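You operate a simulated robot arm through the tools that you are given. There is no shell and no other tool.

You run a simulated robot arm. Do the job below in one go: nothing can be reset, and whatever is moved stays where it is left.

TASK
Scan the grey tag and code it by card: its pier's card into the black slot, then confirm.
Fine: the flight board gives the pier; turn the knob to RUSH before the green button.

The check looks at the end state, three seconds after you hand in, the way a careful person would. Anything else that was tipped, shoved, dropped, spilled or broken makes it a failure.

THE ROBOT
A 7-joint arm with a two-finger gripper, fixed in place. Base frame: the origin is at the foot of the arm, x ahead of it, y to its left, z up. Readings come in mm, degrees, newtons and seconds.
With the tool pointing down near the work surface it reaches from about 300 to 740 mm from the base axis. Its first joint turns from -166.0 to 166.0 degrees. Payload 1.71 kg.
The tool frame sits at the grasp point between the pads (the TCP): z along the fingers, y along the line on which they close. The tips reach 20 mm beyond it. The gripper opens to 96 mm. The gripper's body begins 113 mm behind the TCP.
Orientation is that of the tool frame in the base frame, as [roll, pitch, yaw] about the fixed x, y, z axes, in that order (R = Rz(yaw) Ry(pitch) Rx(roll)). With the fingers straight down and closing along the base's y, the tool's x points along the base's -x, its y along +y and its z along -z.

THE INTERFACE
- The arm moves only by the tool drive_tool. Its argument "targets" is a list of rows, each an object of numbers (a shift or turn left out is 0, a gripper value left out holds the last): "wx", "wy", "wz": the turn, a rotation vector about the tool's x, y, z in degrees; "x", "y", "z": the shift along the tool's x, y, z in m; "grip": the gripper command, from -1 (fully open) to 1 (shut), values between in proportion. In form: [{"wx": .., "wy": .., "wz": .., "x": .., "y": .., "z": .., "grip": ..}, ...]. A call has 1 to 20 rows; each row shifts and turns the commanded pose from where the row before left it, along the tool's axes as they then stand. A row lasts 0.2 s, in which the tool goes at most 50 mm and 8.6 degrees; a call with a longer step from one row to the next is refused whole, and so is a gripper value outside its range. Where a pose cannot be reached the arm comes as near as it can. A force on the tool above 60 N (or 10 N above the force at the start of the call, whichever is more), or a blocked arm, ends the call early, and 0.2 s more pass. The fingers move at their own pace (about 153 mm/s each) and stop on an object; they squeeze with about 31 N. The grip force told is the motor's: it shows also when the fingers shut on nothing. Time passes only in rows, and 0.2 s behind the last, so rows that do not move let the fingers close. The reply holds the time, the measured pose of the TCP, the force on the tool along the base axes, the opening and the grip force, in the units named above and with some noise, with the torque about the TCP (base axes, N m) and any sound that the robot's microphone picked up.
- Cameras (640 x 400 px; columns grow to the right, rows downward): "scene" is fixed at [220.4, -499.7, 1403.8]; the picture's right is [-0.95, -0.30, 0.00], its down [-0.29, 0.93, -0.24] and it looks along [0.07, -0.22, -0.97] (base axes); focal length 214 px, centre (320, 200). "wrist" rides on the gripper at [66, 14, -145] in the tool frame; the picture's right is [-0.21, 0.98, 0.00], its down [-0.88, -0.18, -0.44] and it looks along [-0.44, -0.09, 0.90] (tool axes); focal length 275 px, centre (320, 200).
- get_image(camera): a new picture of that camera. The clock stands still meanwhile.
- raise_lower(by): slides the trunk up (or, below 0, down) by that many mm; the arm rides with it, the base frame stays. It gives what a move gives, with no picture.
- pixel_to_xyz(camera, pixels): for up to 12 pixels [column, row] of the newest picture of that camera ("zoom" is the newest enlarged one), the place [x, y, z] in the base frame of the surface seen there, good to about 2 mm. The clock stands still meanwhile.
- close_up(camera, box): a new picture of the part [left, top, right, bottom] of that camera's present view, enlarged. The clock stands still meanwhile.
- job_done(): hands the job in; it is judged then, once.

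Open the gripper and draw the arm clear of the work before you hand the job in, unless the task says otherwise.

The tools are called after ">>>" as name(argument=value, ...) on one line, values as JSON. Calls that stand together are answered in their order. drive_tool: Moves the arm, as the interface text tells. Its arguments: {"type":"object","properties":{"targets":{"type":"array","items":{"type":"object","properties":{"wx":{"type":"number"},"wy":{"type":"number"},"wz":{"type":"number"},"x":{"type":"number"},"y":{"type":"number"},"z":{"type":"number"},"grip":{"type":"number"}}}}},"required":["targets"]} The other tools are called the same way: raise_lower (by) slides the trunk up or down; get_image (camera) takes a picture; pixel_to_xyz (camera, pixels) gives the place of the surface under pixels of a picture; close_up (camera, box) takes an enlarged picture of a part of a camera's view; job_done () hands the job in.

At the start:

```text
clock: 0.0
tcp_pos: [97.7, -403.7, 1133.7]
tcp_rot: [-179.8, -0.1, -180.0]
wrist_force: [-0.8, 1.1, 0.3]
ft_torque: [0.04, -0.02, 0.0]
grip_width: 96.0
gripper_force: 0.1
trunk travel left (down, up): [-325.0, 61.0]
```

scene: 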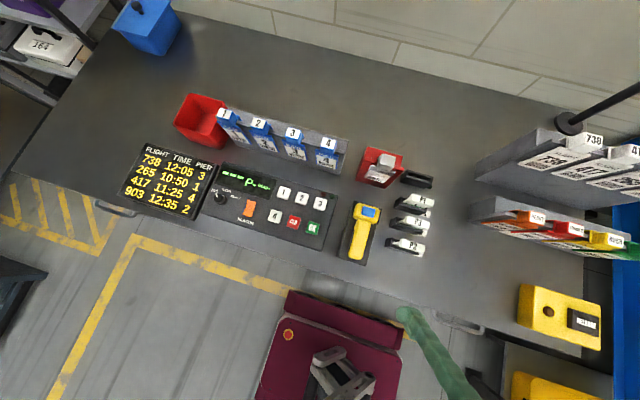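
wrist: 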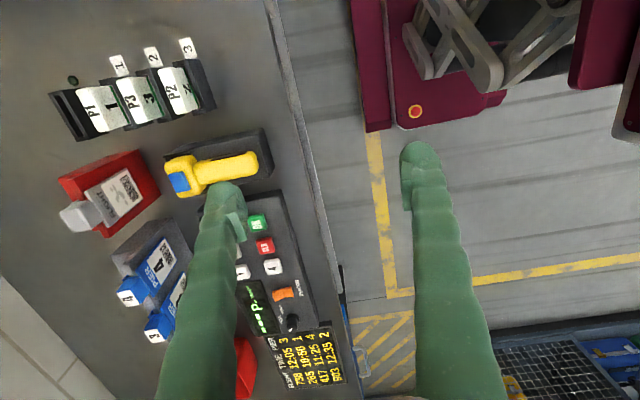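

The scene shows a flight board near (165,180), a panel with knob and buttons near (270,205), cards in holders at (270,140), a grey tag in a red holder near (380,168), and a scanner at (360,230). I take close-ups to read the details.

>>> close_up(camera="scene", box=[110, 135, 230, 225])

>>> close_up(camera="scene", box=[200, 150, 350, 250])

>>> close_up(camera="scene", box=[330, 130, 450, 270])

>>> close_up(camera="scene", box=[170, 80, 360, 180])

>>> close_up(camera="scene", box=[460, 80, 640, 380])

>>> close_up(camera="wrist", box=[40, 130, 200, 240])

```text
4.44 times, centred on (170, 180) of scene
```

zoom: 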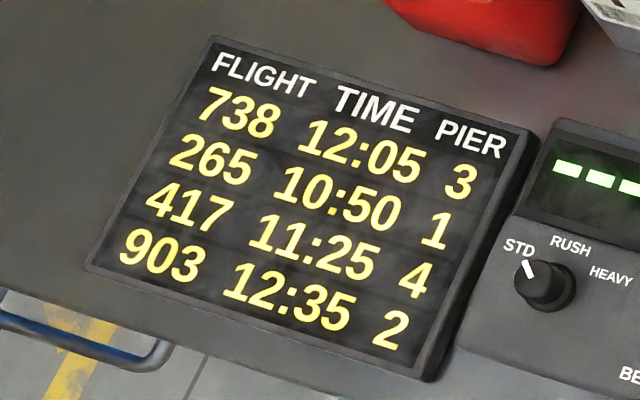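

```text
4.00 times, centred on (275, 200) of scene
```

zoom: 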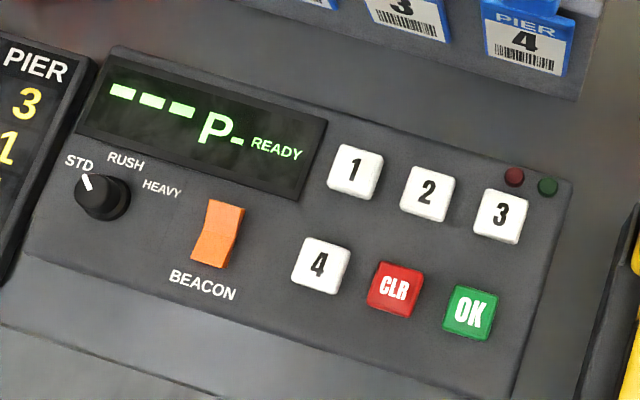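

```text
2.86 times, centred on (390, 200) of scene
```

zoom: 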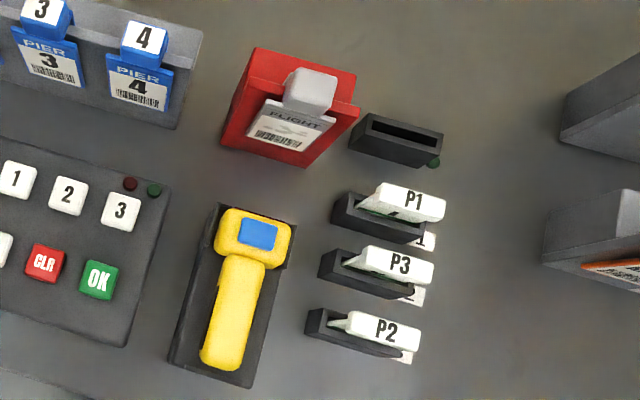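

```text
3.37 times, centred on (265, 130) of scene
```

zoom: 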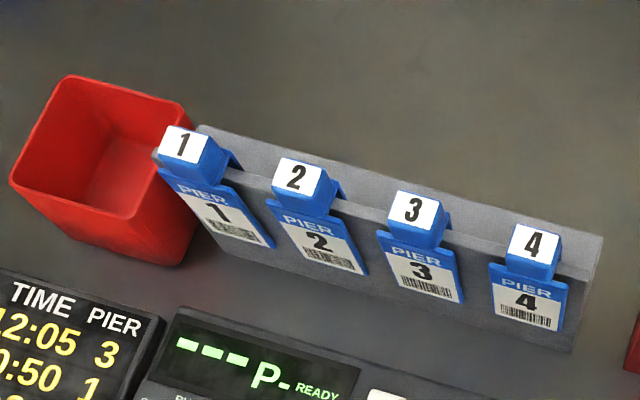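

```text
1.33 times, centred on (550, 230) of scene
```

zoom: 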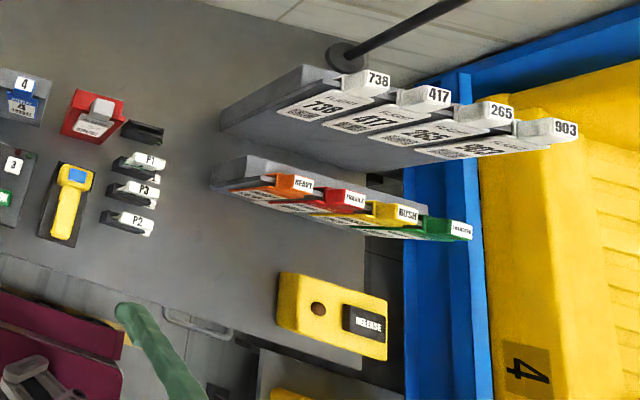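

```text
3.64 times, centred on (120, 185) of wrist
```

zoom: 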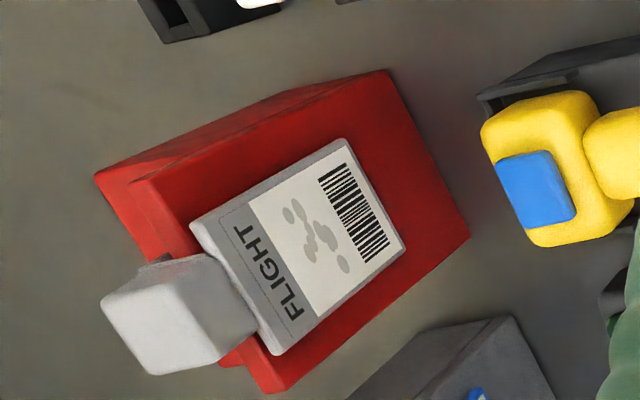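

The tag's flight number is smudged, so it has to be scanned; the panel reads "---P-", and the knob is at STD. I measure the places of the main objects from the scene picture.

>>> get_image(camera="scene")

>>> pixel_to_xyz(camera="scene", pixels=[[362, 212], [355, 245], [386, 160], [377, 178], [416, 180], [416, 200], [412, 222], [405, 243], [221, 198], [313, 229], [250, 209], [400, 270]])

>>> pixel_to_xyz(camera="scene", pixels=[[240, 110], [226, 130], [258, 125], [295, 135], [328, 143], [340, 150], [165, 180], [200, 120], [440, 200], [250, 250], [293, 222], [275, 216]])

```text
taken
```

scene: 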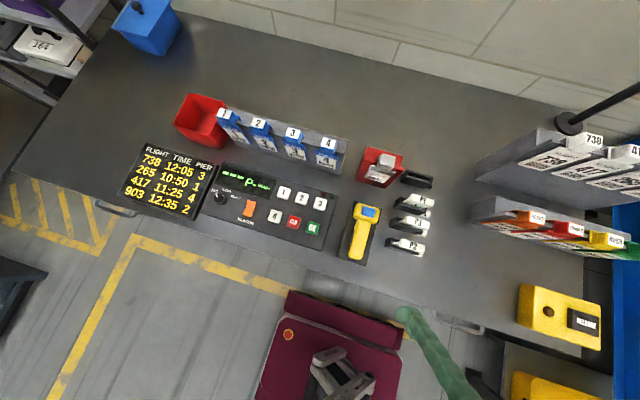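

```text
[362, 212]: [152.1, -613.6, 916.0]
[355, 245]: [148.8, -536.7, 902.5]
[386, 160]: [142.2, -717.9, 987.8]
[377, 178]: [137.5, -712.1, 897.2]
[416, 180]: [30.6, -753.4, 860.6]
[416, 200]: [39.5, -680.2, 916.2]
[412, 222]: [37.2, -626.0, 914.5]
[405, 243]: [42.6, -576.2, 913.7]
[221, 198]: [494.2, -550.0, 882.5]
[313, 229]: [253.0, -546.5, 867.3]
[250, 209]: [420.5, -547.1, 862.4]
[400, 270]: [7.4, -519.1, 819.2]
```

```text
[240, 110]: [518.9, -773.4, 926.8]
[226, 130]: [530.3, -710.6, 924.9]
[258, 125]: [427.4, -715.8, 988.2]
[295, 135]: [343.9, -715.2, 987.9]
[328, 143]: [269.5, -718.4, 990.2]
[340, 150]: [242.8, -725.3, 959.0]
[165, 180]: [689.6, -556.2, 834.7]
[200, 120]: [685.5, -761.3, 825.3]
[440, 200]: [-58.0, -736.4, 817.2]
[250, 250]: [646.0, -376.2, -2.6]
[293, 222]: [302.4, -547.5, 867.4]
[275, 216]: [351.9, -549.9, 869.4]
```

Table top is at about z=818; the scanner is around (150,-575), the tag block around (142,-718, 988), cards P1/P3/P2 around (40,-680/-626/-576). I look at close-ups of the wrist view for the scanner, cards and tag holder.

>>> close_up(camera="wrist", box=[140, 110, 300, 210])

>>> close_up(camera="wrist", box=[40, 30, 230, 150])

>>> close_up(camera="wrist", box=[190, 180, 350, 390])

```text
4.00 times, centred on (220, 160) of wrist
```

zoom: 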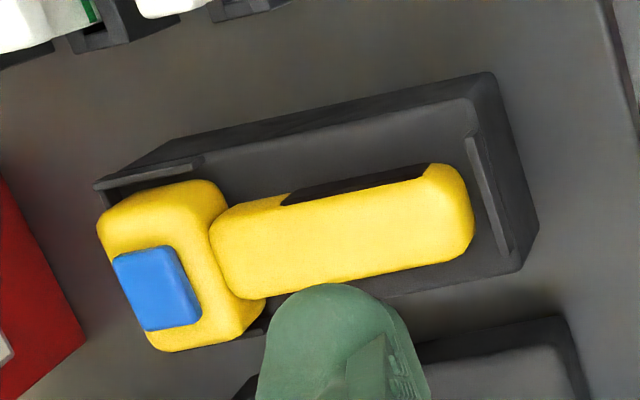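

```text
3.33 times, centred on (135, 90) of wrist
```

zoom: 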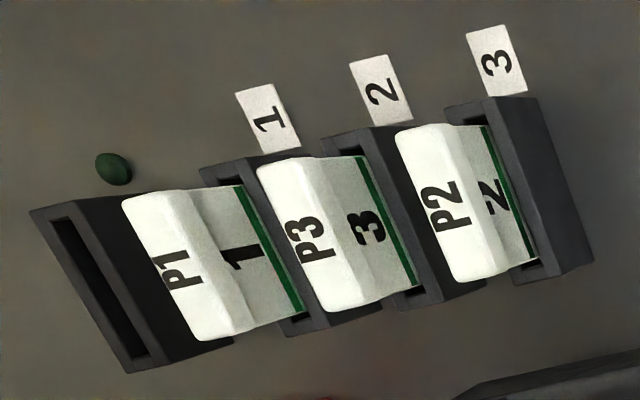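

```text
1.90 times, centred on (270, 285) of wrist
```

zoom: 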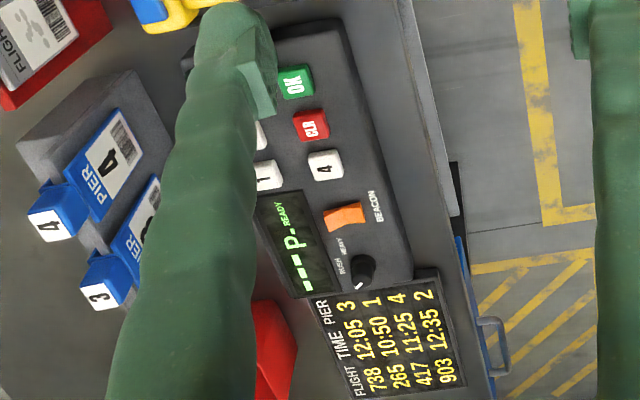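

The cards sit in holders with mismatched labels (holder 2 holds P3, holder 3 holds P2), so I will go by what is printed on the card. Next I move the gripper over the scanner area, staying high, to inspect the scanner and the tag.

>>> drive_tool(targets=[{"x": 0.01, "y": -0.039, "z": 0.012, "grip": -1}, {"x": 0.01, "y": -0.039, "z": 0.012}, {"x": 0.01, "y": -0.039, "z": 0.012}, {"x": 0.008, "y": -0.039, "z": 0.012}])

>>> get_image(camera="wrist")

>>> get_image(camera="scene")

```text
clock: 1.0
tcp_pos: [43.2, -559.8, 1086.0]
tcp_rot: [180.0, 0.7, -179.9]
wrist_force: [-0.1, -0.5, -0.1]
ft_torque: [-0.01, -0.01, -0.01]
grip_width: 96.1
gripper_force: 0.0
trunk travel left (down, up): [-325.0, 61.0]
```

```text
taken
```

wrist: 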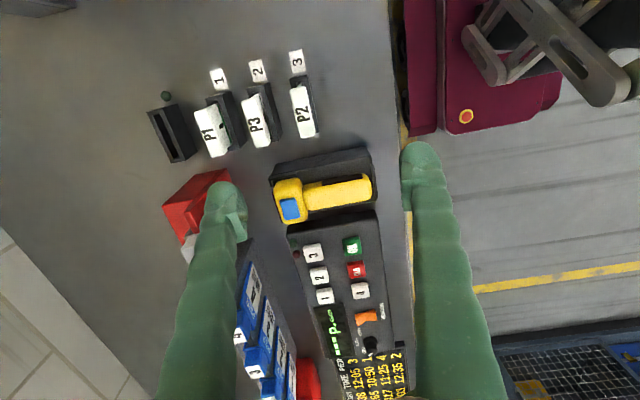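

```text
taken
```

scene: 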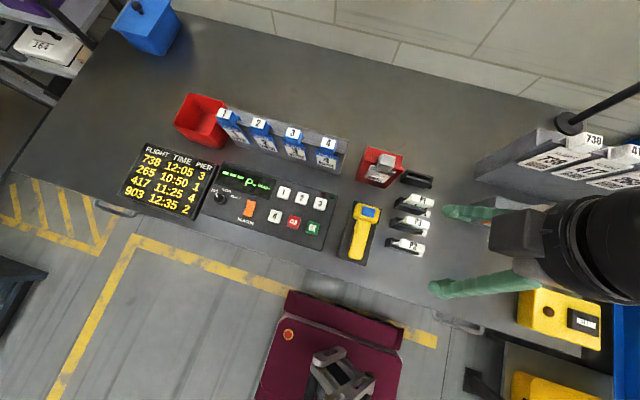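

The wrist view now shows the scanner at about (320,195); I enlarge it and the tag, and measure points.

>>> close_up(camera="wrist", box=[250, 140, 400, 240])

>>> drive_tool(targets=[{"x": 0}, {"x": 0}])

```text
4.00 times, centred on (325, 190) of wrist
```

zoom: 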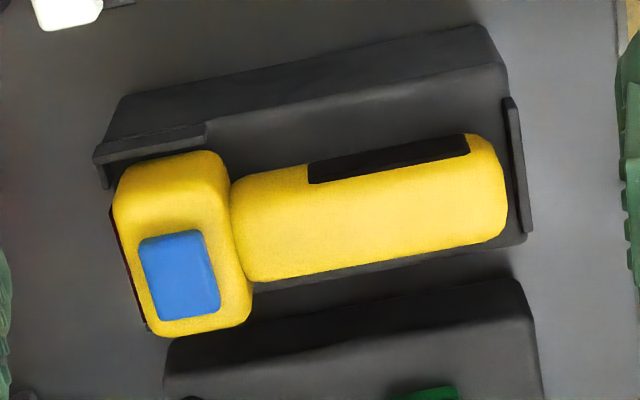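

```text
clock: 1.6
tcp_pos: [42.3, -558.3, 1087.8]
tcp_rot: [-179.9, 0.8, -180.0]
wrist_force: [0.9, 0.6, -0.1]
ft_torque: [-0.02, -0.01, -0.01]
grip_width: 95.8
gripper_force: 0.0
trunk travel left (down, up): [-325.0, 61.0]
```

The TCP went 55 mm along -x where 38 mm was asked, so I test a small move to see how the commands map onto the readings.

>>> drive_tool(targets=[{"x": -0.02}, {"x": 0}, {"x": 0}])

>>> drive_tool(targets=[{"y": 0.02}, {"x": 0}, {"x": 0}])

>>> drive_tool(targets=[{"z": 0.02}, {"x": 0}, {"x": 0}])

```text
clock: 2.4
tcp_pos: [62.6, -558.4, 1089.1]
tcp_rot: [-179.9, 0.7, -180.0]
wrist_force: [-0.9, -0.5, -0.1]
ft_torque: [0.0, 0.02, 0.02]
grip_width: 96.1
gripper_force: 0.0
trunk travel left (down, up): [-325.0, 61.0]
```

```text
clock: 3.2
tcp_pos: [62.9, -538.6, 1086.8]
tcp_rot: [-179.9, 0.7, -180.0]
wrist_force: [1.3, 0.4, -0.1]
ft_torque: [-0.02, 0.0, 0.02]
grip_width: 96.1
gripper_force: 0.1
trunk travel left (down, up): [-325.0, 61.0]
```

```text
clock: 4.0
tcp_pos: [62.4, -538.8, 1067.3]
tcp_rot: [-179.9, 0.8, 180.0]
wrist_force: [-0.2, -0.5, -0.1]
ft_torque: [0.02, 0.01, 0.04]
grip_width: 95.9
gripper_force: 0.1
trunk travel left (down, up): [-325.0, 61.0]
```

Shifts now follow the commands one to one. I yaw the tool +90° about its own z so that the camera will look forward (-y) towards the tag, with the fingers closing along x as needed for the scanner handle.

>>> drive_tool(targets=[{"wz": 8.2}, {"wz": 8.2}, {"wz": 8.2}, {"wz": 8.2}, {"wz": 8.2}, {"wz": 8.2}, {"wz": 8.2}, {"wz": 8.2}, {"wz": 8.2}, {"wz": 8.2}, {"wz": 8.0}, {"x": 0}])

>>> get_image(camera="wrist")

```text
clock: 6.6
tcp_pos: [62.5, -538.6, 1067.9]
tcp_rot: [179.2, 0.0, 89.9]
wrist_force: [0.6, -0.8, 0.1]
ft_torque: [0.02, 0.01, 0.01]
grip_width: 96.0
gripper_force: 0.1
trunk travel left (down, up): [-325.0, 61.0]
```

```text
taken
```

wrist: 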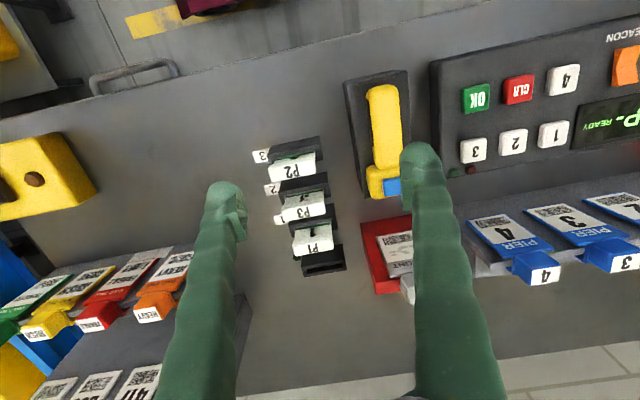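

Tool x now points along +y and tool y along +x. I shift to about (155,-620) so that the tag is between the fingers in view.

>>> drive_tool(targets=[{"x": -0.027, "y": 0.031}, {"x": -0.027, "y": 0.031}, {"x": -0.027, "y": 0.031}, {"x": 0}])

>>> get_image(camera="wrist")

>>> close_up(camera="wrist", box=[240, 160, 400, 260])

```text
clock: 7.6
tcp_pos: [160.1, -617.8, 1070.8]
tcp_rot: [179.2, 0.2, 90.0]
wrist_force: [0.1, 0.0, -0.6]
ft_torque: [0.01, -0.03, 0.01]
grip_width: 96.0
gripper_force: 0.1
trunk travel left (down, up): [-325.0, 61.0]
```

```text
taken
```

wrist: 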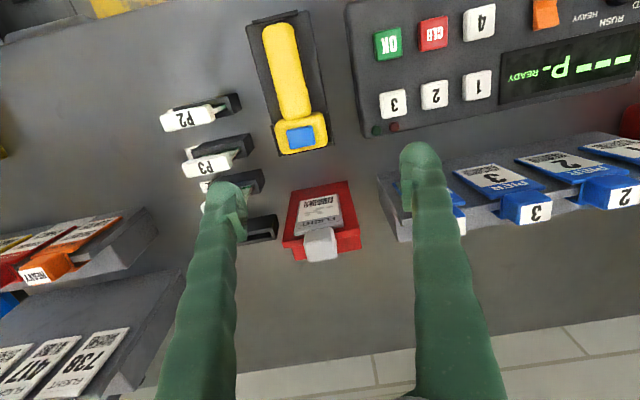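

```text
4.00 times, centred on (320, 210) of wrist
```

zoom: 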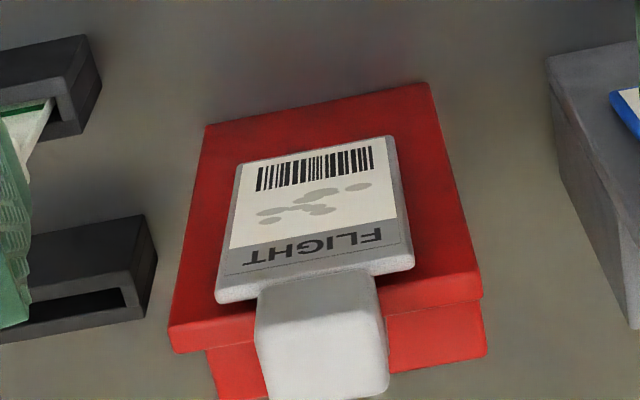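

The tag with its barcode is clearly in view at zoom (315,165). I measure points on the tag, the red stand and the block.

>>> pixel_to_xyz(camera="zoom", pixels=[[262, 180], [370, 158], [315, 165], [230, 285], [405, 250], [320, 235], [320, 340], [210, 150], [425, 100], [190, 310], [465, 275], [440, 350]])

>>> close_up(camera="wrist", box=[230, 0, 360, 170])

```text
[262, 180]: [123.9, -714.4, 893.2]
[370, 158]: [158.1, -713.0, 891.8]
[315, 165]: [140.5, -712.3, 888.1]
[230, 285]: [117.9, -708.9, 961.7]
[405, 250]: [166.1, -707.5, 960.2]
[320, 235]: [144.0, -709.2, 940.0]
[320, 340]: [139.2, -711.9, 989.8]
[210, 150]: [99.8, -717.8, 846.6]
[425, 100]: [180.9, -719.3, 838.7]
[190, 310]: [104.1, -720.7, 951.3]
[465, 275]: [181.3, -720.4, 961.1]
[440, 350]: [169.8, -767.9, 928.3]
```

```text
2.35 times, centred on (295, 85) of wrist
```

zoom: 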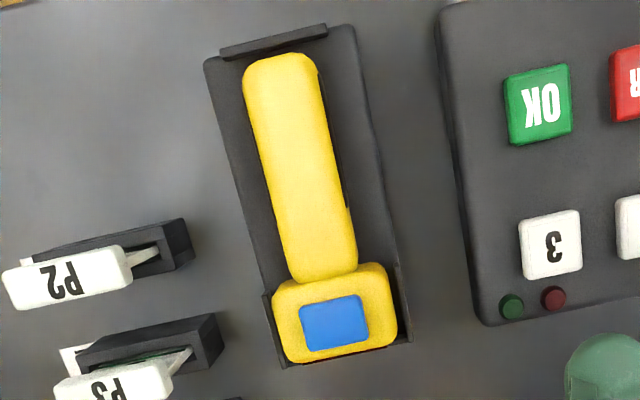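

The tag is a vertical plate at y≈-711 facing +y, barcode centre about (141,-712,890). Now I measure the scanner and its cradle in this zoom.

>>> pixel_to_xyz(camera="zoom", pixels=[[280, 65], [300, 165], [320, 265], [335, 322], [290, 290], [385, 275], [300, 352], [385, 338], [255, 120], [330, 100], [215, 60], [350, 30]])

>>> pixel_to_xyz(camera="zoom", pixels=[[275, 45], [285, 363], [410, 338], [268, 310], [400, 290], [365, 130], [345, 230], [345, 200], [240, 200], [538, 105], [550, 245], [20, 30]])

```text
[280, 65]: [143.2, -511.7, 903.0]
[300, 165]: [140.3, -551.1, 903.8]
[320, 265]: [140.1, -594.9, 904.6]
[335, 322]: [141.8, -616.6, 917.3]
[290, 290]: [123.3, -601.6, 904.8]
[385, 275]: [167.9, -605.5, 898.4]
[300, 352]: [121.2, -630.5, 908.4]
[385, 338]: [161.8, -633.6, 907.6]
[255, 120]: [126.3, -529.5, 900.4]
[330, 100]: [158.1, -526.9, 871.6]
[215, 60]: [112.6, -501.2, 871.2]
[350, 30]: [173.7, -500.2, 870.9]
```

```text
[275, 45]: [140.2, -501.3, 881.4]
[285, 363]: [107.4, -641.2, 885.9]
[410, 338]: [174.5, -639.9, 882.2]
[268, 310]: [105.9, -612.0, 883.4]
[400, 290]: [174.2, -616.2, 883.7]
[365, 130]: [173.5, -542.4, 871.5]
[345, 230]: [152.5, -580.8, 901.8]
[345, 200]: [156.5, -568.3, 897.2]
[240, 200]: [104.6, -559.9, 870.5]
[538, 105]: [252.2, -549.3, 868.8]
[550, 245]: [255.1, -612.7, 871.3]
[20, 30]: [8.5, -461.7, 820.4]
```

The scanner's handle is about 32 mm wide (x 126–158, y -510 to -597, top z 904) and its head faces -y, right towards the tag. I take a tighter close-up of the head and handle before deciding how to handle it.

>>> close_up(camera="wrist", box=[260, 90, 340, 160])

>>> close_up(camera="wrist", box=[250, 0, 330, 60])

```text
5.71 times, centred on (300, 125) of wrist
```

zoom: 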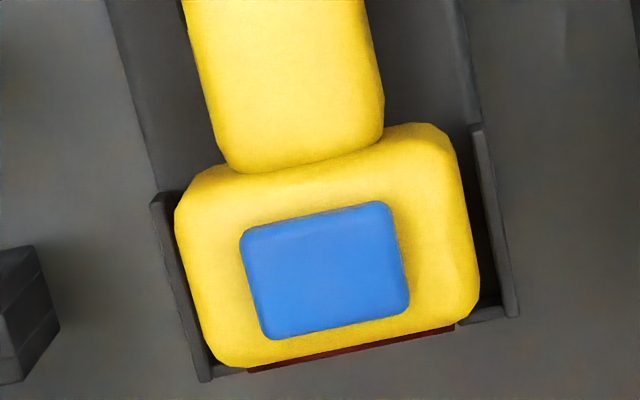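

```text
6.67 times, centred on (290, 30) of wrist
```

zoom: 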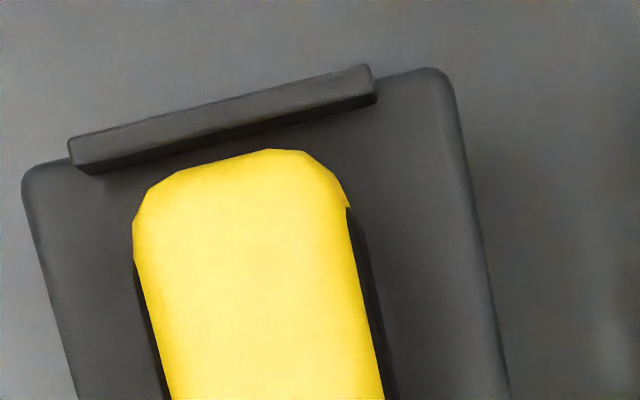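

The dark-red read window is on the head's -y face, and dark grip pads lie on both sides of the handle, so this is a handheld scanner to be gripped by the handle. I move above the handle (141.5,-556), straighten the small tilt and pre-close to about 60 mm.

>>> drive_tool(targets=[{"x": 0.031, "y": -0.0093, "wx": 0.8, "grip": -0.25}, {"x": 0.031, "y": -0.0093}, {"z": 0.04}, {"z": 0.04}, {"x": 0}, {"x": 0}])

>>> get_image(camera="wrist")

>>> get_image(camera="scene")

```text
clock: 9.0
tcp_pos: [143.6, -557.8, 990.4]
tcp_rot: [180.0, 0.1, 89.9]
wrist_force: [0.7, -0.1, -0.3]
ft_torque: [0.0, 0.02, 0.03]
grip_width: 60.2
gripper_force: 0.0
trunk travel left (down, up): [-325.0, 61.0]
```

```text
taken
```

wrist: 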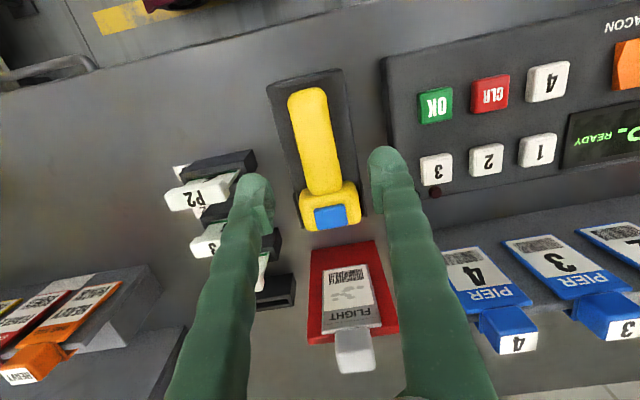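

```text
taken
```

scene: 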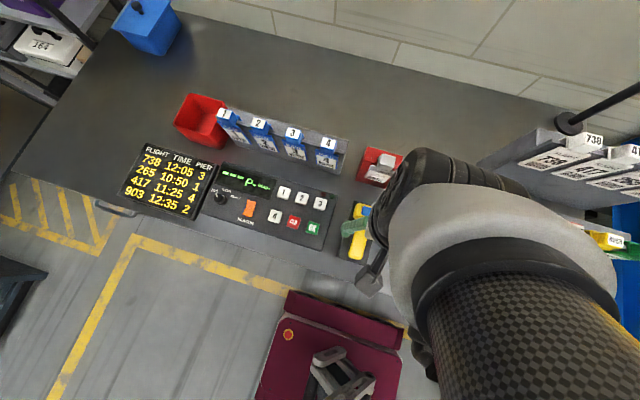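

The handle lies under the grasp point (around (318,148)). I check the clearance of the P2 holder's near edge and the panel's edge before descending.

>>> pixel_to_xyz(camera="wrist", pixels=[[255, 158], [238, 178], [300, 120], [335, 120], [318, 148], [270, 92], [344, 75], [384, 62], [395, 130]])

```text
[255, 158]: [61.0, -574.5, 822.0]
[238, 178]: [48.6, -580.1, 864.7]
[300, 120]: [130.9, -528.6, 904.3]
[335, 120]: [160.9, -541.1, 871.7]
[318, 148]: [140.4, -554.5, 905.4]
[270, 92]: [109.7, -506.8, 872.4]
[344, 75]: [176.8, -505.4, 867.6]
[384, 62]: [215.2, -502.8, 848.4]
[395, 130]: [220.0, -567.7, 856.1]
```

Plenty of room on both sides. I shift 2 mm in -x and descend 94 mm to TCP z≈896, then close on the handle.

>>> drive_tool(targets=[{"y": -0.002, "z": 0.03}, {"z": 0.03}, {"z": 0.02}, {"z": 0.014}, {"x": 0}])

>>> get_image(camera="wrist")

```text
clock: 10.2
tcp_pos: [136.2, -557.7, 895.7]
tcp_rot: [180.0, 0.0, 90.0]
wrist_force: [-0.5, -0.1, 0.1]
ft_torque: [0.01, 0.01, 0.0]
grip_width: 60.1
gripper_force: 0.1
trunk travel left (down, up): [-325.0, 61.0]
```

```text
taken
```

wrist: 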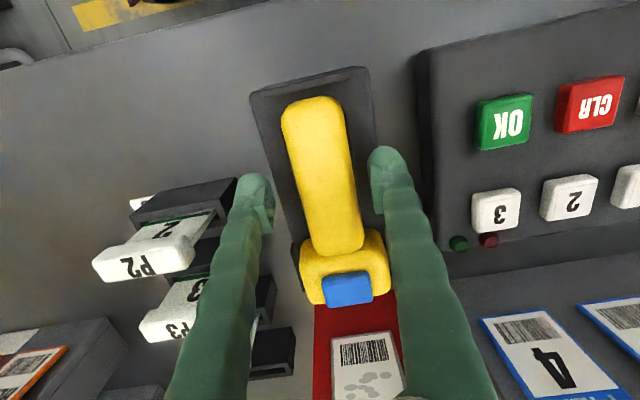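

The reading shows x=136.2, about 5 mm short of the handle's centre line, which agrees with the picture (handle at column ~332). I correct +5 mm in x and then close gently.

>>> drive_tool(targets=[{"y": 0.005}, {"x": 0}, {"x": 0}])

>>> get_image(camera="wrist")

```text
clock: 11.0
tcp_pos: [140.5, -558.9, 896.0]
tcp_rot: [180.0, 0.1, 90.0]
wrist_force: [0.6, -0.7, 0.3]
ft_torque: [0.01, 0.03, 0.0]
grip_width: 59.7
gripper_force: 0.1
trunk travel left (down, up): [-325.0, 61.0]
```

```text
taken
```

wrist: 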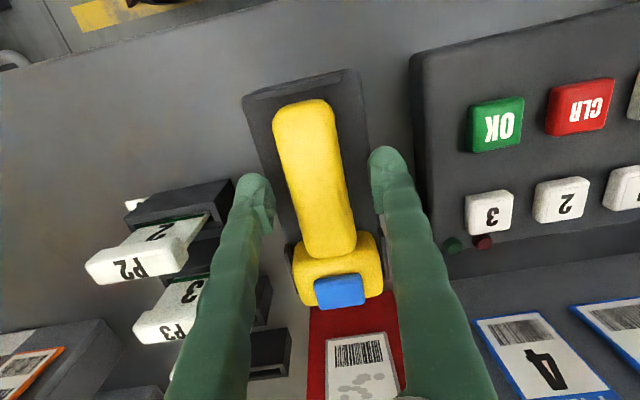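

The handle is now centred between the pads. I close the gripper on it.

>>> drive_tool(targets=[{"grip": 0.2}, {"grip": 0.35}, {"grip": 0.6}, {"grip": 1}, {"x": 0}, {"x": 0}])

>>> get_image(camera="wrist")

```text
clock: 12.4
tcp_pos: [140.9, -557.8, 895.7]
tcp_rot: [-180.0, 0.0, 90.0]
wrist_force: [-1.2, 0.0, 0.5]
ft_torque: [-0.01, 0.04, -0.04]
grip_width: 32.8
gripper_force: 31.3
trunk travel left (down, up): [-325.0, 61.0]
```

```text
taken
```

wrist: 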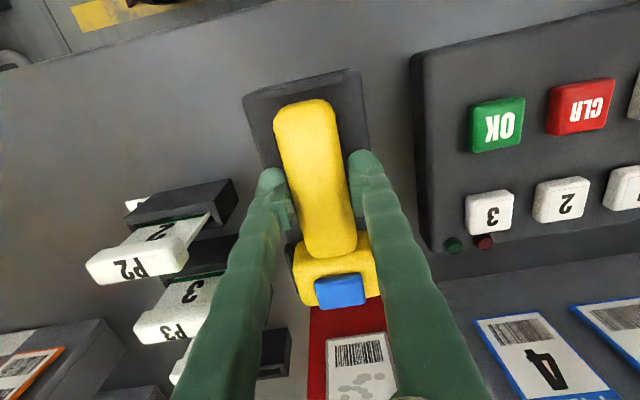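

The handle is held (32.8 mm, 31 N); the scanner's home pose corresponds to TCP (140.9,-557.8,895.7). I lift straight up 40 mm.

>>> drive_tool(targets=[{"z": -0.01}, {"z": -0.015}, {"z": -0.015}, {"x": 0}, {"x": 0}])

>>> get_image(camera="wrist")

```text
clock: 13.6
tcp_pos: [141.9, -559.4, 935.8]
tcp_rot: [-180.0, 0.0, 90.0]
wrist_force: [-0.3, -0.8, -2.2]
ft_torque: [0.05, -0.01, 0.01]
grip_width: 32.8
gripper_force: 31.4
trunk travel left (down, up): [-325.0, 61.0]
```

```text
taken
```

wrist: 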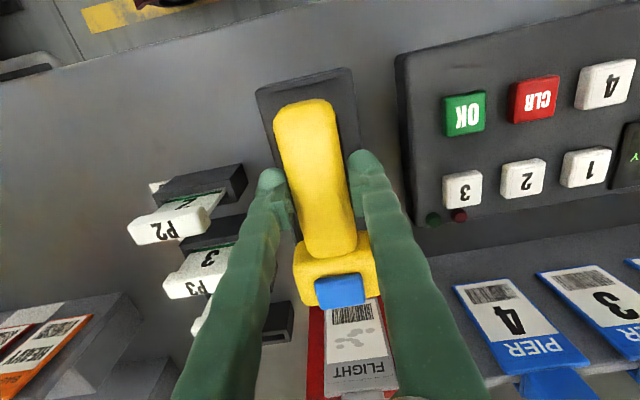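

The scanner came up cleanly. I tilt it nose-down 15° about base x (tool +y) after a few more mm of lift, so that its ray will meet the barcode at z≈890.

>>> drive_tool(targets=[{"z": -0.005}, {"wy": 5}, {"wy": 5}, {"wy": 5}, {"x": 0}, {"x": 0}])

>>> get_image(camera="wrist")

>>> get_image(camera="scene")

```text
clock: 15.0
tcp_pos: [140.5, -559.7, 942.3]
tcp_rot: [180.0, -15.0, 90.0]
wrist_force: [0.0, 0.1, -2.3]
ft_torque: [0.08, 0.0, -0.05]
grip_width: 33.0
gripper_force: 30.6
trunk travel left (down, up): [-325.0, 61.0]
```

```text
taken
```

wrist: 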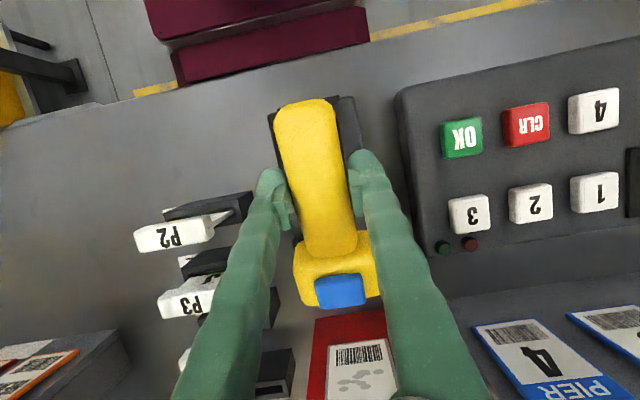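

```text
taken
```

scene: 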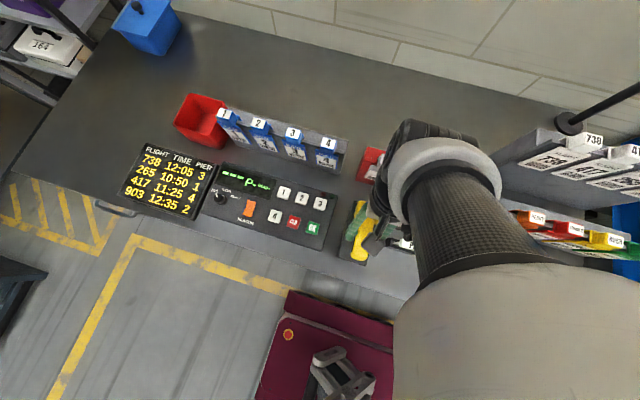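

Pitch is -15° as intended, so the scanner points forward and down. I advance 32 mm along its pointing axis towards the barcode and listen for a beep.

>>> drive_tool(targets=[{"x": -0.012}, {"x": -0.012}, {"x": -0.01}, {"x": 0}, {"x": 0}])

>>> get_image(camera="wrist")

>>> close_up(camera="scene", box=[200, 150, 350, 250])

```text
clock: 16.2
tcp_pos: [138.9, -592.7, 929.1]
tcp_rot: [-180.0, -15.0, 90.0]
wrist_force: [-0.2, 0.1, -2.6]
ft_torque: [0.04, 0.0, 0.01]
grip_width: 33.0
gripper_force: 31.0
trunk travel left (down, up): [-325.0, 61.0]
```

```text
taken
```

wrist: 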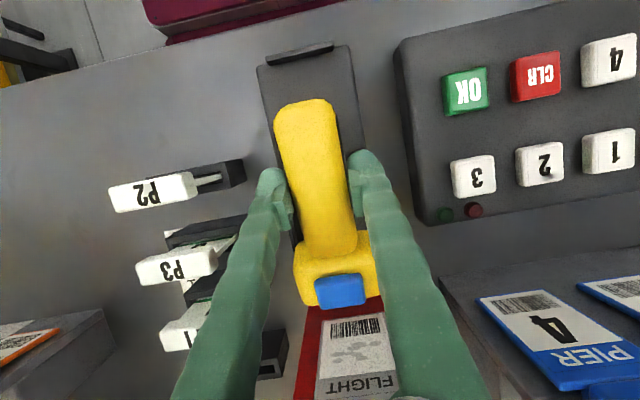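

```text
4.00 times, centred on (275, 200) of scene
```

zoom: 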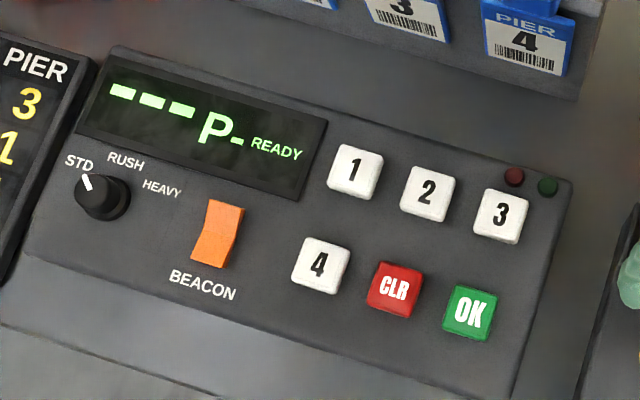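

No sound and the panel still shows "---P-". I go 15 mm closer along the axis and wait, since a closer range or a dwell may be needed.

>>> drive_tool(targets=[{"x": -0.008}, {"x": -0.007}, {"x": 0}, {"x": 0}, {"x": 0}, {"x": 0}])

>>> get_image(camera="wrist")

>>> close_up(camera="scene", box=[200, 130, 440, 280])

```text
clock: 17.6
tcp_pos: [139.9, -606.6, 926.8]
tcp_rot: [179.9, -14.9, 90.0]
wrist_force: [-0.3, -0.1, -3.0]
ft_torque: [0.04, 0.01, 0.0]
grip_width: 32.8
gripper_force: 30.7
trunk travel left (down, up): [-325.0, 61.0]
```

```text
taken
```

wrist: 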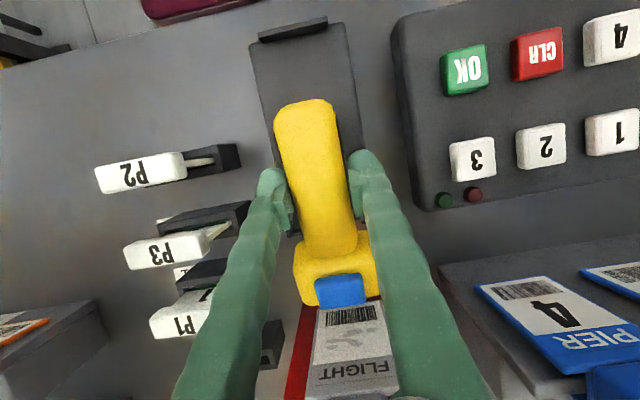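

```text
2.67 times, centred on (320, 205) of scene
```

zoom: 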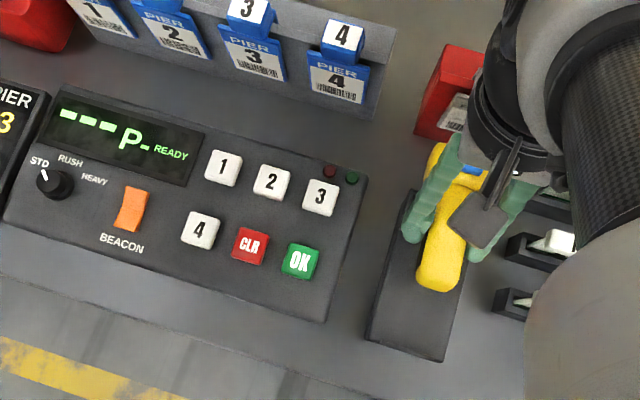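

Still nothing at about 32 mm with a 15° tilt. I flatten the tilt to about 7° and lower a little so the window squarely faces the barcode at z≈890.

>>> drive_tool(targets=[{"wy": -4}, {"wy": -4}, {"x": -0.004, "z": 0.007}, {"x": -0.003, "z": 0.007}, {"x": 0}, {"x": 0}, {"x": 0}])

>>> get_image(camera="wrist")

>>> close_up(camera="scene", box=[200, 130, 440, 280])

```text
clock: 19.2
tcp_pos: [141.0, -610.8, 911.8]
tcp_rot: [179.9, -6.9, 90.0]
wrist_force: [0.4, -0.4, -3.5]
ft_torque: [0.07, -0.04, 0.02]
grip_width: 32.8
gripper_force: 30.8
trunk travel left (down, up): [-325.0, 61.0]
```

```text
taken
```

wrist: 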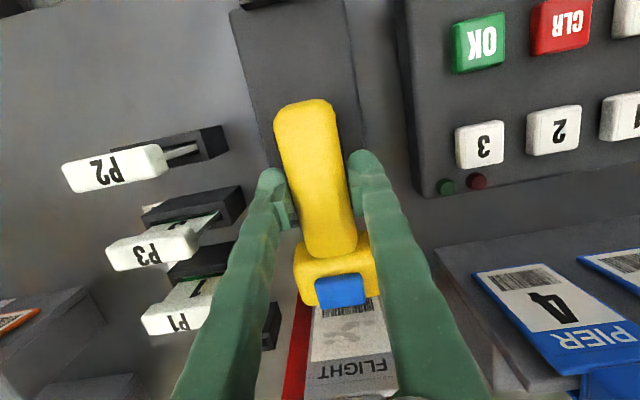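

```text
2.67 times, centred on (320, 205) of scene
```

zoom: 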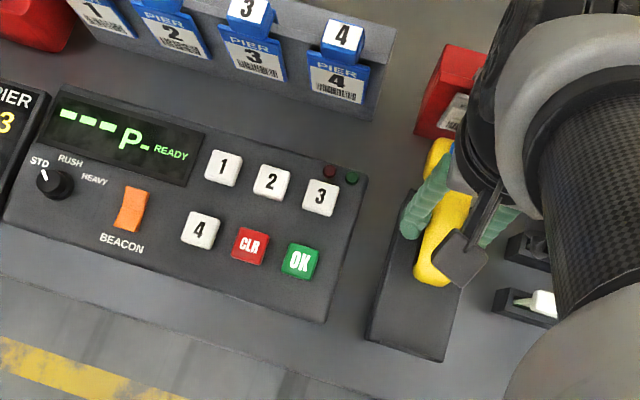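

Still no beep at ~25 mm. I measure where the head and barcode are in this wrist view to check the aim.

>>> close_up(camera="wrist", box=[280, 220, 410, 400])

>>> pixel_to_xyz(camera="wrist", pixels=[[340, 292], [330, 308], [372, 300], [345, 309], [345, 318], [320, 345], [375, 325], [300, 305], [377, 290], [335, 245], [320, 360], [390, 360]])

```text
2.22 times, centred on (345, 310) of wrist
```

zoom: 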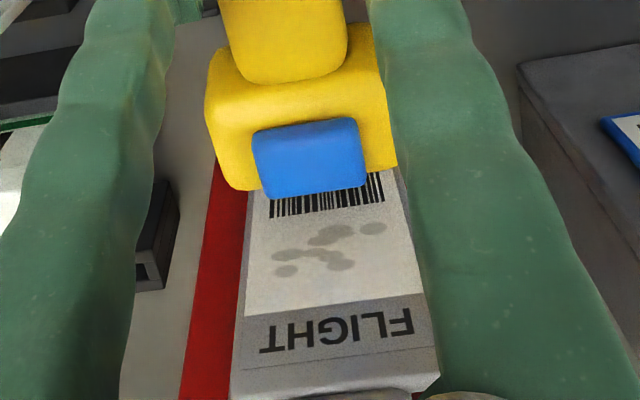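

```text
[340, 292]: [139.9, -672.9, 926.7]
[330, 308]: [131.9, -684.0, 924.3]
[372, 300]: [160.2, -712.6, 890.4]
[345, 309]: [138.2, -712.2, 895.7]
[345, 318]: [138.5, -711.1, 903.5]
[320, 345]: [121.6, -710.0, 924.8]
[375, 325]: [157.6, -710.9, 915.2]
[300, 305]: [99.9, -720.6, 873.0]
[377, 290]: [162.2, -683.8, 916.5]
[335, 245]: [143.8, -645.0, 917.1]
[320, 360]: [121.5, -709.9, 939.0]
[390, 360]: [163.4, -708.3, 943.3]
```

The aim looks right (barcode z≈890–900 right ahead of the window). I try 10 mm closer, then I'll consider a trigger instead.

>>> drive_tool(targets=[{"x": -0.005}, {"x": -0.005}, {"x": 0}, {"x": 0}, {"x": 0}])

>>> close_up(camera="scene", box=[200, 130, 440, 280])

```text
clock: 20.4
tcp_pos: [139.4, -621.4, 912.2]
tcp_rot: [-179.9, -7.0, 90.0]
wrist_force: [0.9, 0.2, -2.8]
ft_torque: [0.03, -0.01, -0.03]
grip_width: 32.8
gripper_force: 30.6
trunk travel left (down, up): [-325.0, 61.0]
```

```text
2.67 times, centred on (320, 205) of scene
```

zoom: 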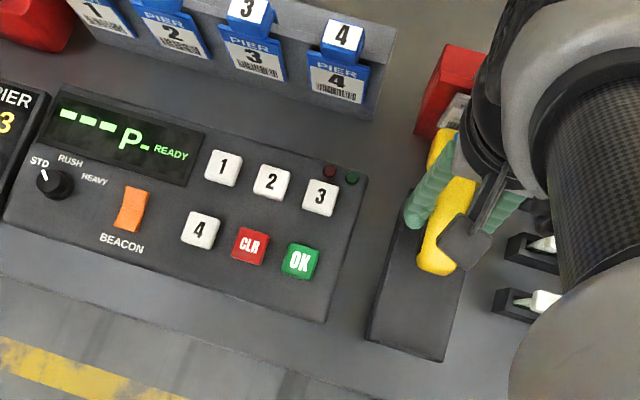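

No read either, so the scanner seems to need its trigger (the blue cap) rather than just proximity; docked it faces the tag anyway. I carry it back over the cradle at a safe height and level it.

>>> drive_tool(targets=[{"x": 0.01}, {"x": 0.01, "z": -0.01}, {"z": -0.015}, {"z": -0.01, "wy": -3.5}, {"wy": -3.5}, {"x": 0.02}, {"x": 0.025}, {"x": 0}, {"x": 0}])

>>> get_image(camera="wrist")

```text
clock: 22.4
tcp_pos: [142.3, -562.3, 949.8]
tcp_rot: [-180.0, 0.1, 90.0]
wrist_force: [-0.5, 0.1, -2.0]
ft_torque: [0.04, 0.01, 0.02]
grip_width: 33.0
gripper_force: 31.1
trunk travel left (down, up): [-325.0, 61.0]
```

```text
taken
```

wrist: 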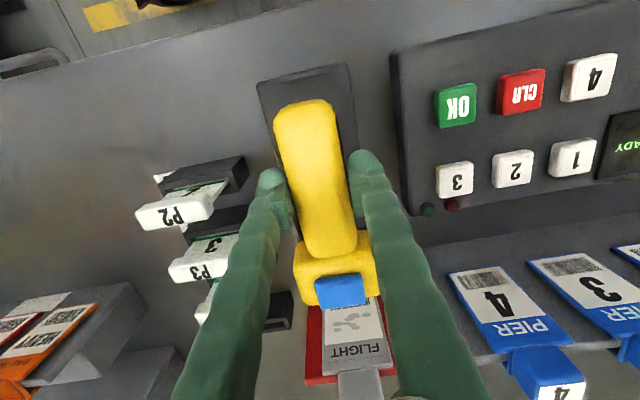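

The scanner is level above the cradle. I correct to (140.9,-557.8) and descend in stages, checking the reading before the last part.

>>> drive_tool(targets=[{"x": 0.0045, "y": -0.0014, "z": 0.015}, {"z": 0.012}, {"x": 0}, {"x": 0}])

>>> drive_tool(targets=[{"x": 0}, {"x": 0}])

```text
clock: 23.4
tcp_pos: [141.0, -555.8, 923.4]
tcp_rot: [180.0, 0.1, 90.0]
wrist_force: [0.6, -0.1, -2.8]
ft_torque: [0.07, 0.02, 0.01]
grip_width: 33.1
gripper_force: 30.8
trunk travel left (down, up): [-325.0, 61.0]
```

```text
clock: 24.0
tcp_pos: [140.7, -555.0, 923.8]
tcp_rot: [179.9, 0.1, 89.9]
wrist_force: [-0.6, 0.5, -3.0]
ft_torque: [0.06, 0.04, 0.0]
grip_width: 33.1
gripper_force: 30.8
trunk travel left (down, up): [-325.0, 61.0]
```

y is about 2.4 mm too far towards me; I correct it and go down to z≈905.

>>> drive_tool(targets=[{"x": -0.0024, "z": 0.009}, {"z": 0.009}, {"x": 0}, {"x": 0}])

>>> drive_tool(targets=[{"x": 0}, {"x": 0}])

>>> get_image(camera="wrist")

```text
clock: 25.0
tcp_pos: [140.4, -557.8, 904.3]
tcp_rot: [179.9, 0.1, 90.0]
wrist_force: [0.2, -0.3, -2.5]
ft_torque: [0.07, 0.02, 0.05]
grip_width: 32.9
gripper_force: 30.5
trunk travel left (down, up): [-325.0, 61.0]
```

```text
clock: 25.6
tcp_pos: [139.4, -558.0, 904.3]
tcp_rot: [-179.9, 0.2, 90.0]
wrist_force: [0.0, -0.9, -2.3]
ft_torque: [0.03, 0.04, -0.04]
grip_width: 32.8
gripper_force: 30.9
trunk travel left (down, up): [-325.0, 61.0]
```

```text
taken
```

wrist: 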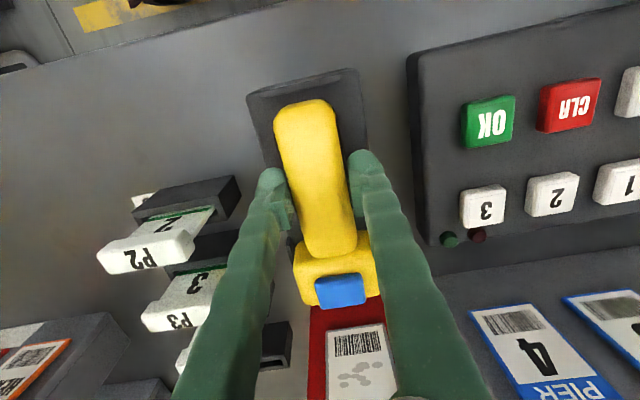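

Aligned within about 1 mm. I lower the last 8 mm in small steps watching the force.

>>> drive_tool(targets=[{"y": 0.0008, "z": 0.004}, {"z": 0.003}, {"z": 0.001}, {"x": 0}, {"x": 0}])

>>> get_image(camera="wrist")

```text
clock: 26.8
tcp_pos: [140.3, -558.2, 896.3]
tcp_rot: [179.9, 0.2, 90.0]
wrist_force: [1.1, -1.3, 1.1]
ft_torque: [-0.16, -0.02, 0.02]
grip_width: 32.9
gripper_force: 31.0
trunk travel left (down, up): [-325.0, 61.0]
```

```text
taken
```

wrist: 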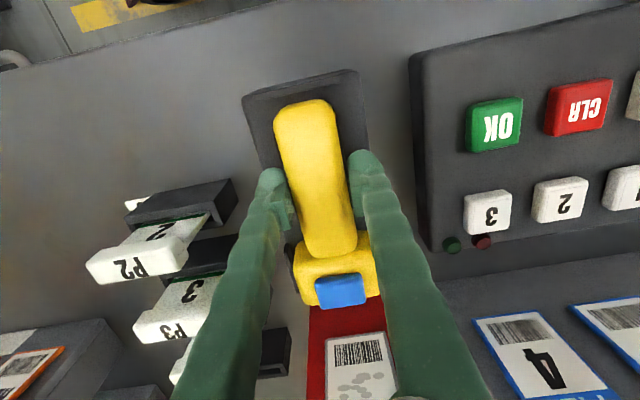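

The force changed from -2.5 to +1 N, so the scanner rests in the cradle. I open to about 60 mm and rise clear.

>>> drive_tool(targets=[{"grip": 0.25}, {"grip": 0}, {"grip": -0.25}, {"x": 0}, {"z": -0.03}, {"z": -0.04}, {"z": -0.03}, {"x": 0}, {"x": 0}])

>>> get_image(camera="wrist")

>>> close_up(camera="wrist", box=[240, 50, 400, 260])

```text
clock: 28.8
tcp_pos: [141.1, -554.0, 998.7]
tcp_rot: [180.0, 0.0, 90.0]
wrist_force: [0.5, -0.7, 0.2]
ft_torque: [0.02, 0.0, -0.05]
grip_width: 60.0
gripper_force: 0.0
trunk travel left (down, up): [-325.0, 61.0]
```

```text
taken
```

wrist: 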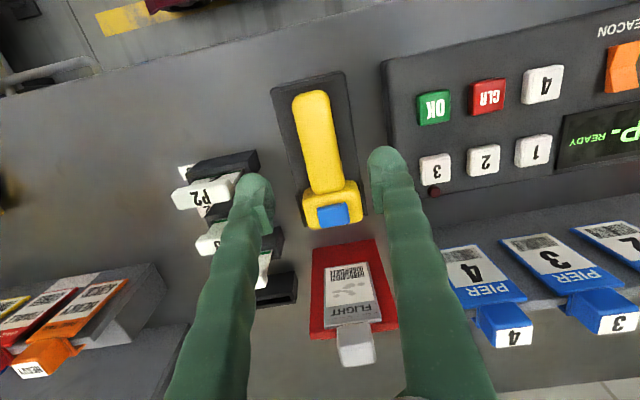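

```text
1.90 times, centred on (320, 155) of wrist
```

zoom: 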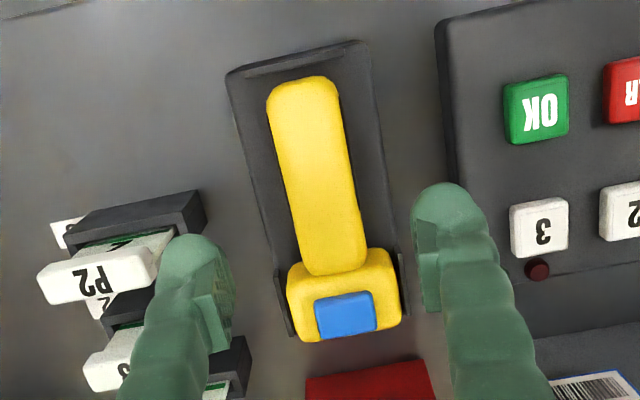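

The scanner is back in its cradle. I measure the blue cap and head to confirm its place before pressing the blue cap.

>>> pixel_to_xyz(camera="wrist", pixels=[[333, 214], [322, 210], [344, 218], [316, 130], [305, 195], [358, 190], [310, 226], [357, 218]])

>>> drive_tool(targets=[{"grip": 0.3}, {"x": -0.031, "grip": 1}, {"x": -0.031}, {"x": 0}, {"x": 0}])

>>> get_image(camera="wrist")

```text
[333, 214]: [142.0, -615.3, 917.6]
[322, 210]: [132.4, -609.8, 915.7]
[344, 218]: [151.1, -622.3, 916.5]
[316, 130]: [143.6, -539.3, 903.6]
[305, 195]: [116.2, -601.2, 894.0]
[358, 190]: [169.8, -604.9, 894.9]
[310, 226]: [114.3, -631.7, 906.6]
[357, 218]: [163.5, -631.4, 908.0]
```

```text
clock: 30.0
tcp_pos: [139.3, -617.4, 994.1]
tcp_rot: [180.0, 0.1, 90.0]
wrist_force: [0.8, -0.1, 0.2]
ft_torque: [0.01, 0.0, 0.02]
grip_width: 0.0
gripper_force: 29.6
trunk travel left (down, up): [-325.0, 61.0]
```

```text
taken
```

wrist: 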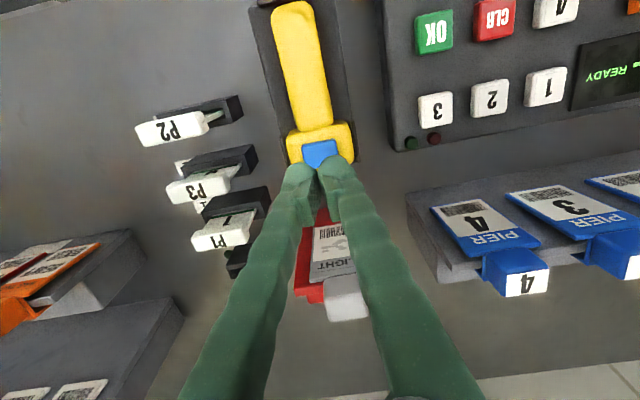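

The closed fingertips are above the blue cap (pixel (320,152)). I descend to ~8 mm above it with a small x correction, then check.

>>> drive_tool(targets=[{"y": 0.002, "x": 0.001, "z": 0.025}, {"z": 0.023}, {"x": 0}, {"x": 0}])

>>> get_image(camera="wrist")

```text
clock: 31.0
tcp_pos: [140.1, -619.6, 943.5]
tcp_rot: [180.0, 0.1, 90.0]
wrist_force: [-0.4, 0.4, -0.1]
ft_torque: [0.01, -0.02, 0.0]
grip_width: 0.0
gripper_force: 29.0
trunk travel left (down, up): [-325.0, 61.0]
```

```text
taken
```

wrist: 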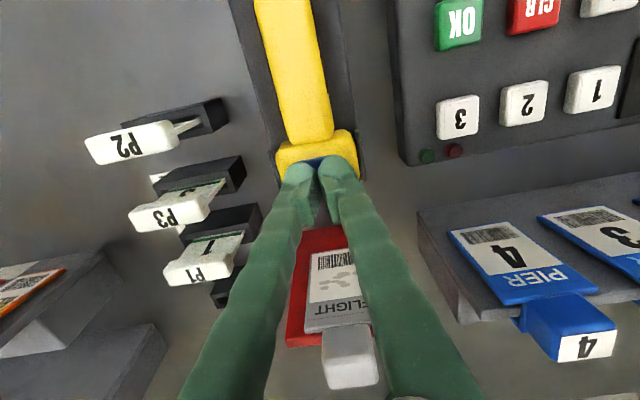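

I nudge 3 mm towards +y to centre on the cap and lower in small steps until contact.

>>> drive_tool(targets=[{"x": 0.003, "z": 0.003}, {"z": 0.002}, {"x": 0}])

>>> drive_tool(targets=[{"z": 0.002}, {"x": 0}])

>>> drive_tool(targets=[{"z": 0.002}, {"x": 0}])

```text
clock: 31.8
tcp_pos: [143.2, -617.9, 941.3]
tcp_rot: [180.0, 0.1, 90.0]
wrist_force: [0.4, 0.0, 0.3]
ft_torque: [-0.01, -0.01, 0.0]
grip_width: 0.0
gripper_force: 29.2
trunk travel left (down, up): [-325.0, 61.0]
```

```text
clock: 32.4
tcp_pos: [141.8, -615.9, 939.1]
tcp_rot: [180.0, 0.0, 90.0]
wrist_force: [-0.9, 0.7, -1.2]
ft_torque: [0.01, -0.02, 0.0]
grip_width: 0.0
gripper_force: 29.9
trunk travel left (down, up): [-325.0, 61.0]
```

```text
clock: 33.0
tcp_pos: [142.8, -616.5, 937.5]
tcp_rot: [180.0, 0.1, 89.9]
wrist_force: [0.2, -0.1, 0.9]
ft_torque: [0.0, 0.02, 0.01]
grip_width: 0.0
gripper_force: 29.6
trunk travel left (down, up): [-325.0, 61.0]
```

Tips should be right at the cap's surface (z≈917). I press on in 1–2 mm steps and watch force and sound.

>>> drive_tool(targets=[{"z": 0.0015}, {"x": 0}])

>>> drive_tool(targets=[{"z": 0.0015}, {"x": 0}])

>>> drive_tool(targets=[{"z": 0.001}, {"x": 0}])

```text
clock: 33.6
tcp_pos: [142.3, -616.2, 936.9]
tcp_rot: [-180.0, 0.1, 90.1]
wrist_force: [0.1, 0.4, 0.3]
ft_torque: [0.03, -0.02, 0.03]
grip_width: 6.0
gripper_force: 29.0
trunk travel left (down, up): [-325.0, 61.0]
```

```text
clock: 34.2
tcp_pos: [141.8, -617.3, 934.8]
tcp_rot: [-180.0, 0.1, 90.1]
wrist_force: [0.0, 0.3, 1.6]
ft_torque: [-0.03, -0.04, 0.04]
grip_width: 6.2
gripper_force: 29.1
trunk travel left (down, up): [-325.0, 61.0]
```

```text
clock: 34.8
tcp_pos: [141.7, -618.1, 934.4]
tcp_rot: [179.9, 0.1, 90.0]
wrist_force: [-0.5, -0.4, 1.6]
ft_torque: [-0.01, 0.02, 0.02]
grip_width: 5.9
gripper_force: 29.8
trunk travel left (down, up): [-325.0, 61.0]
```

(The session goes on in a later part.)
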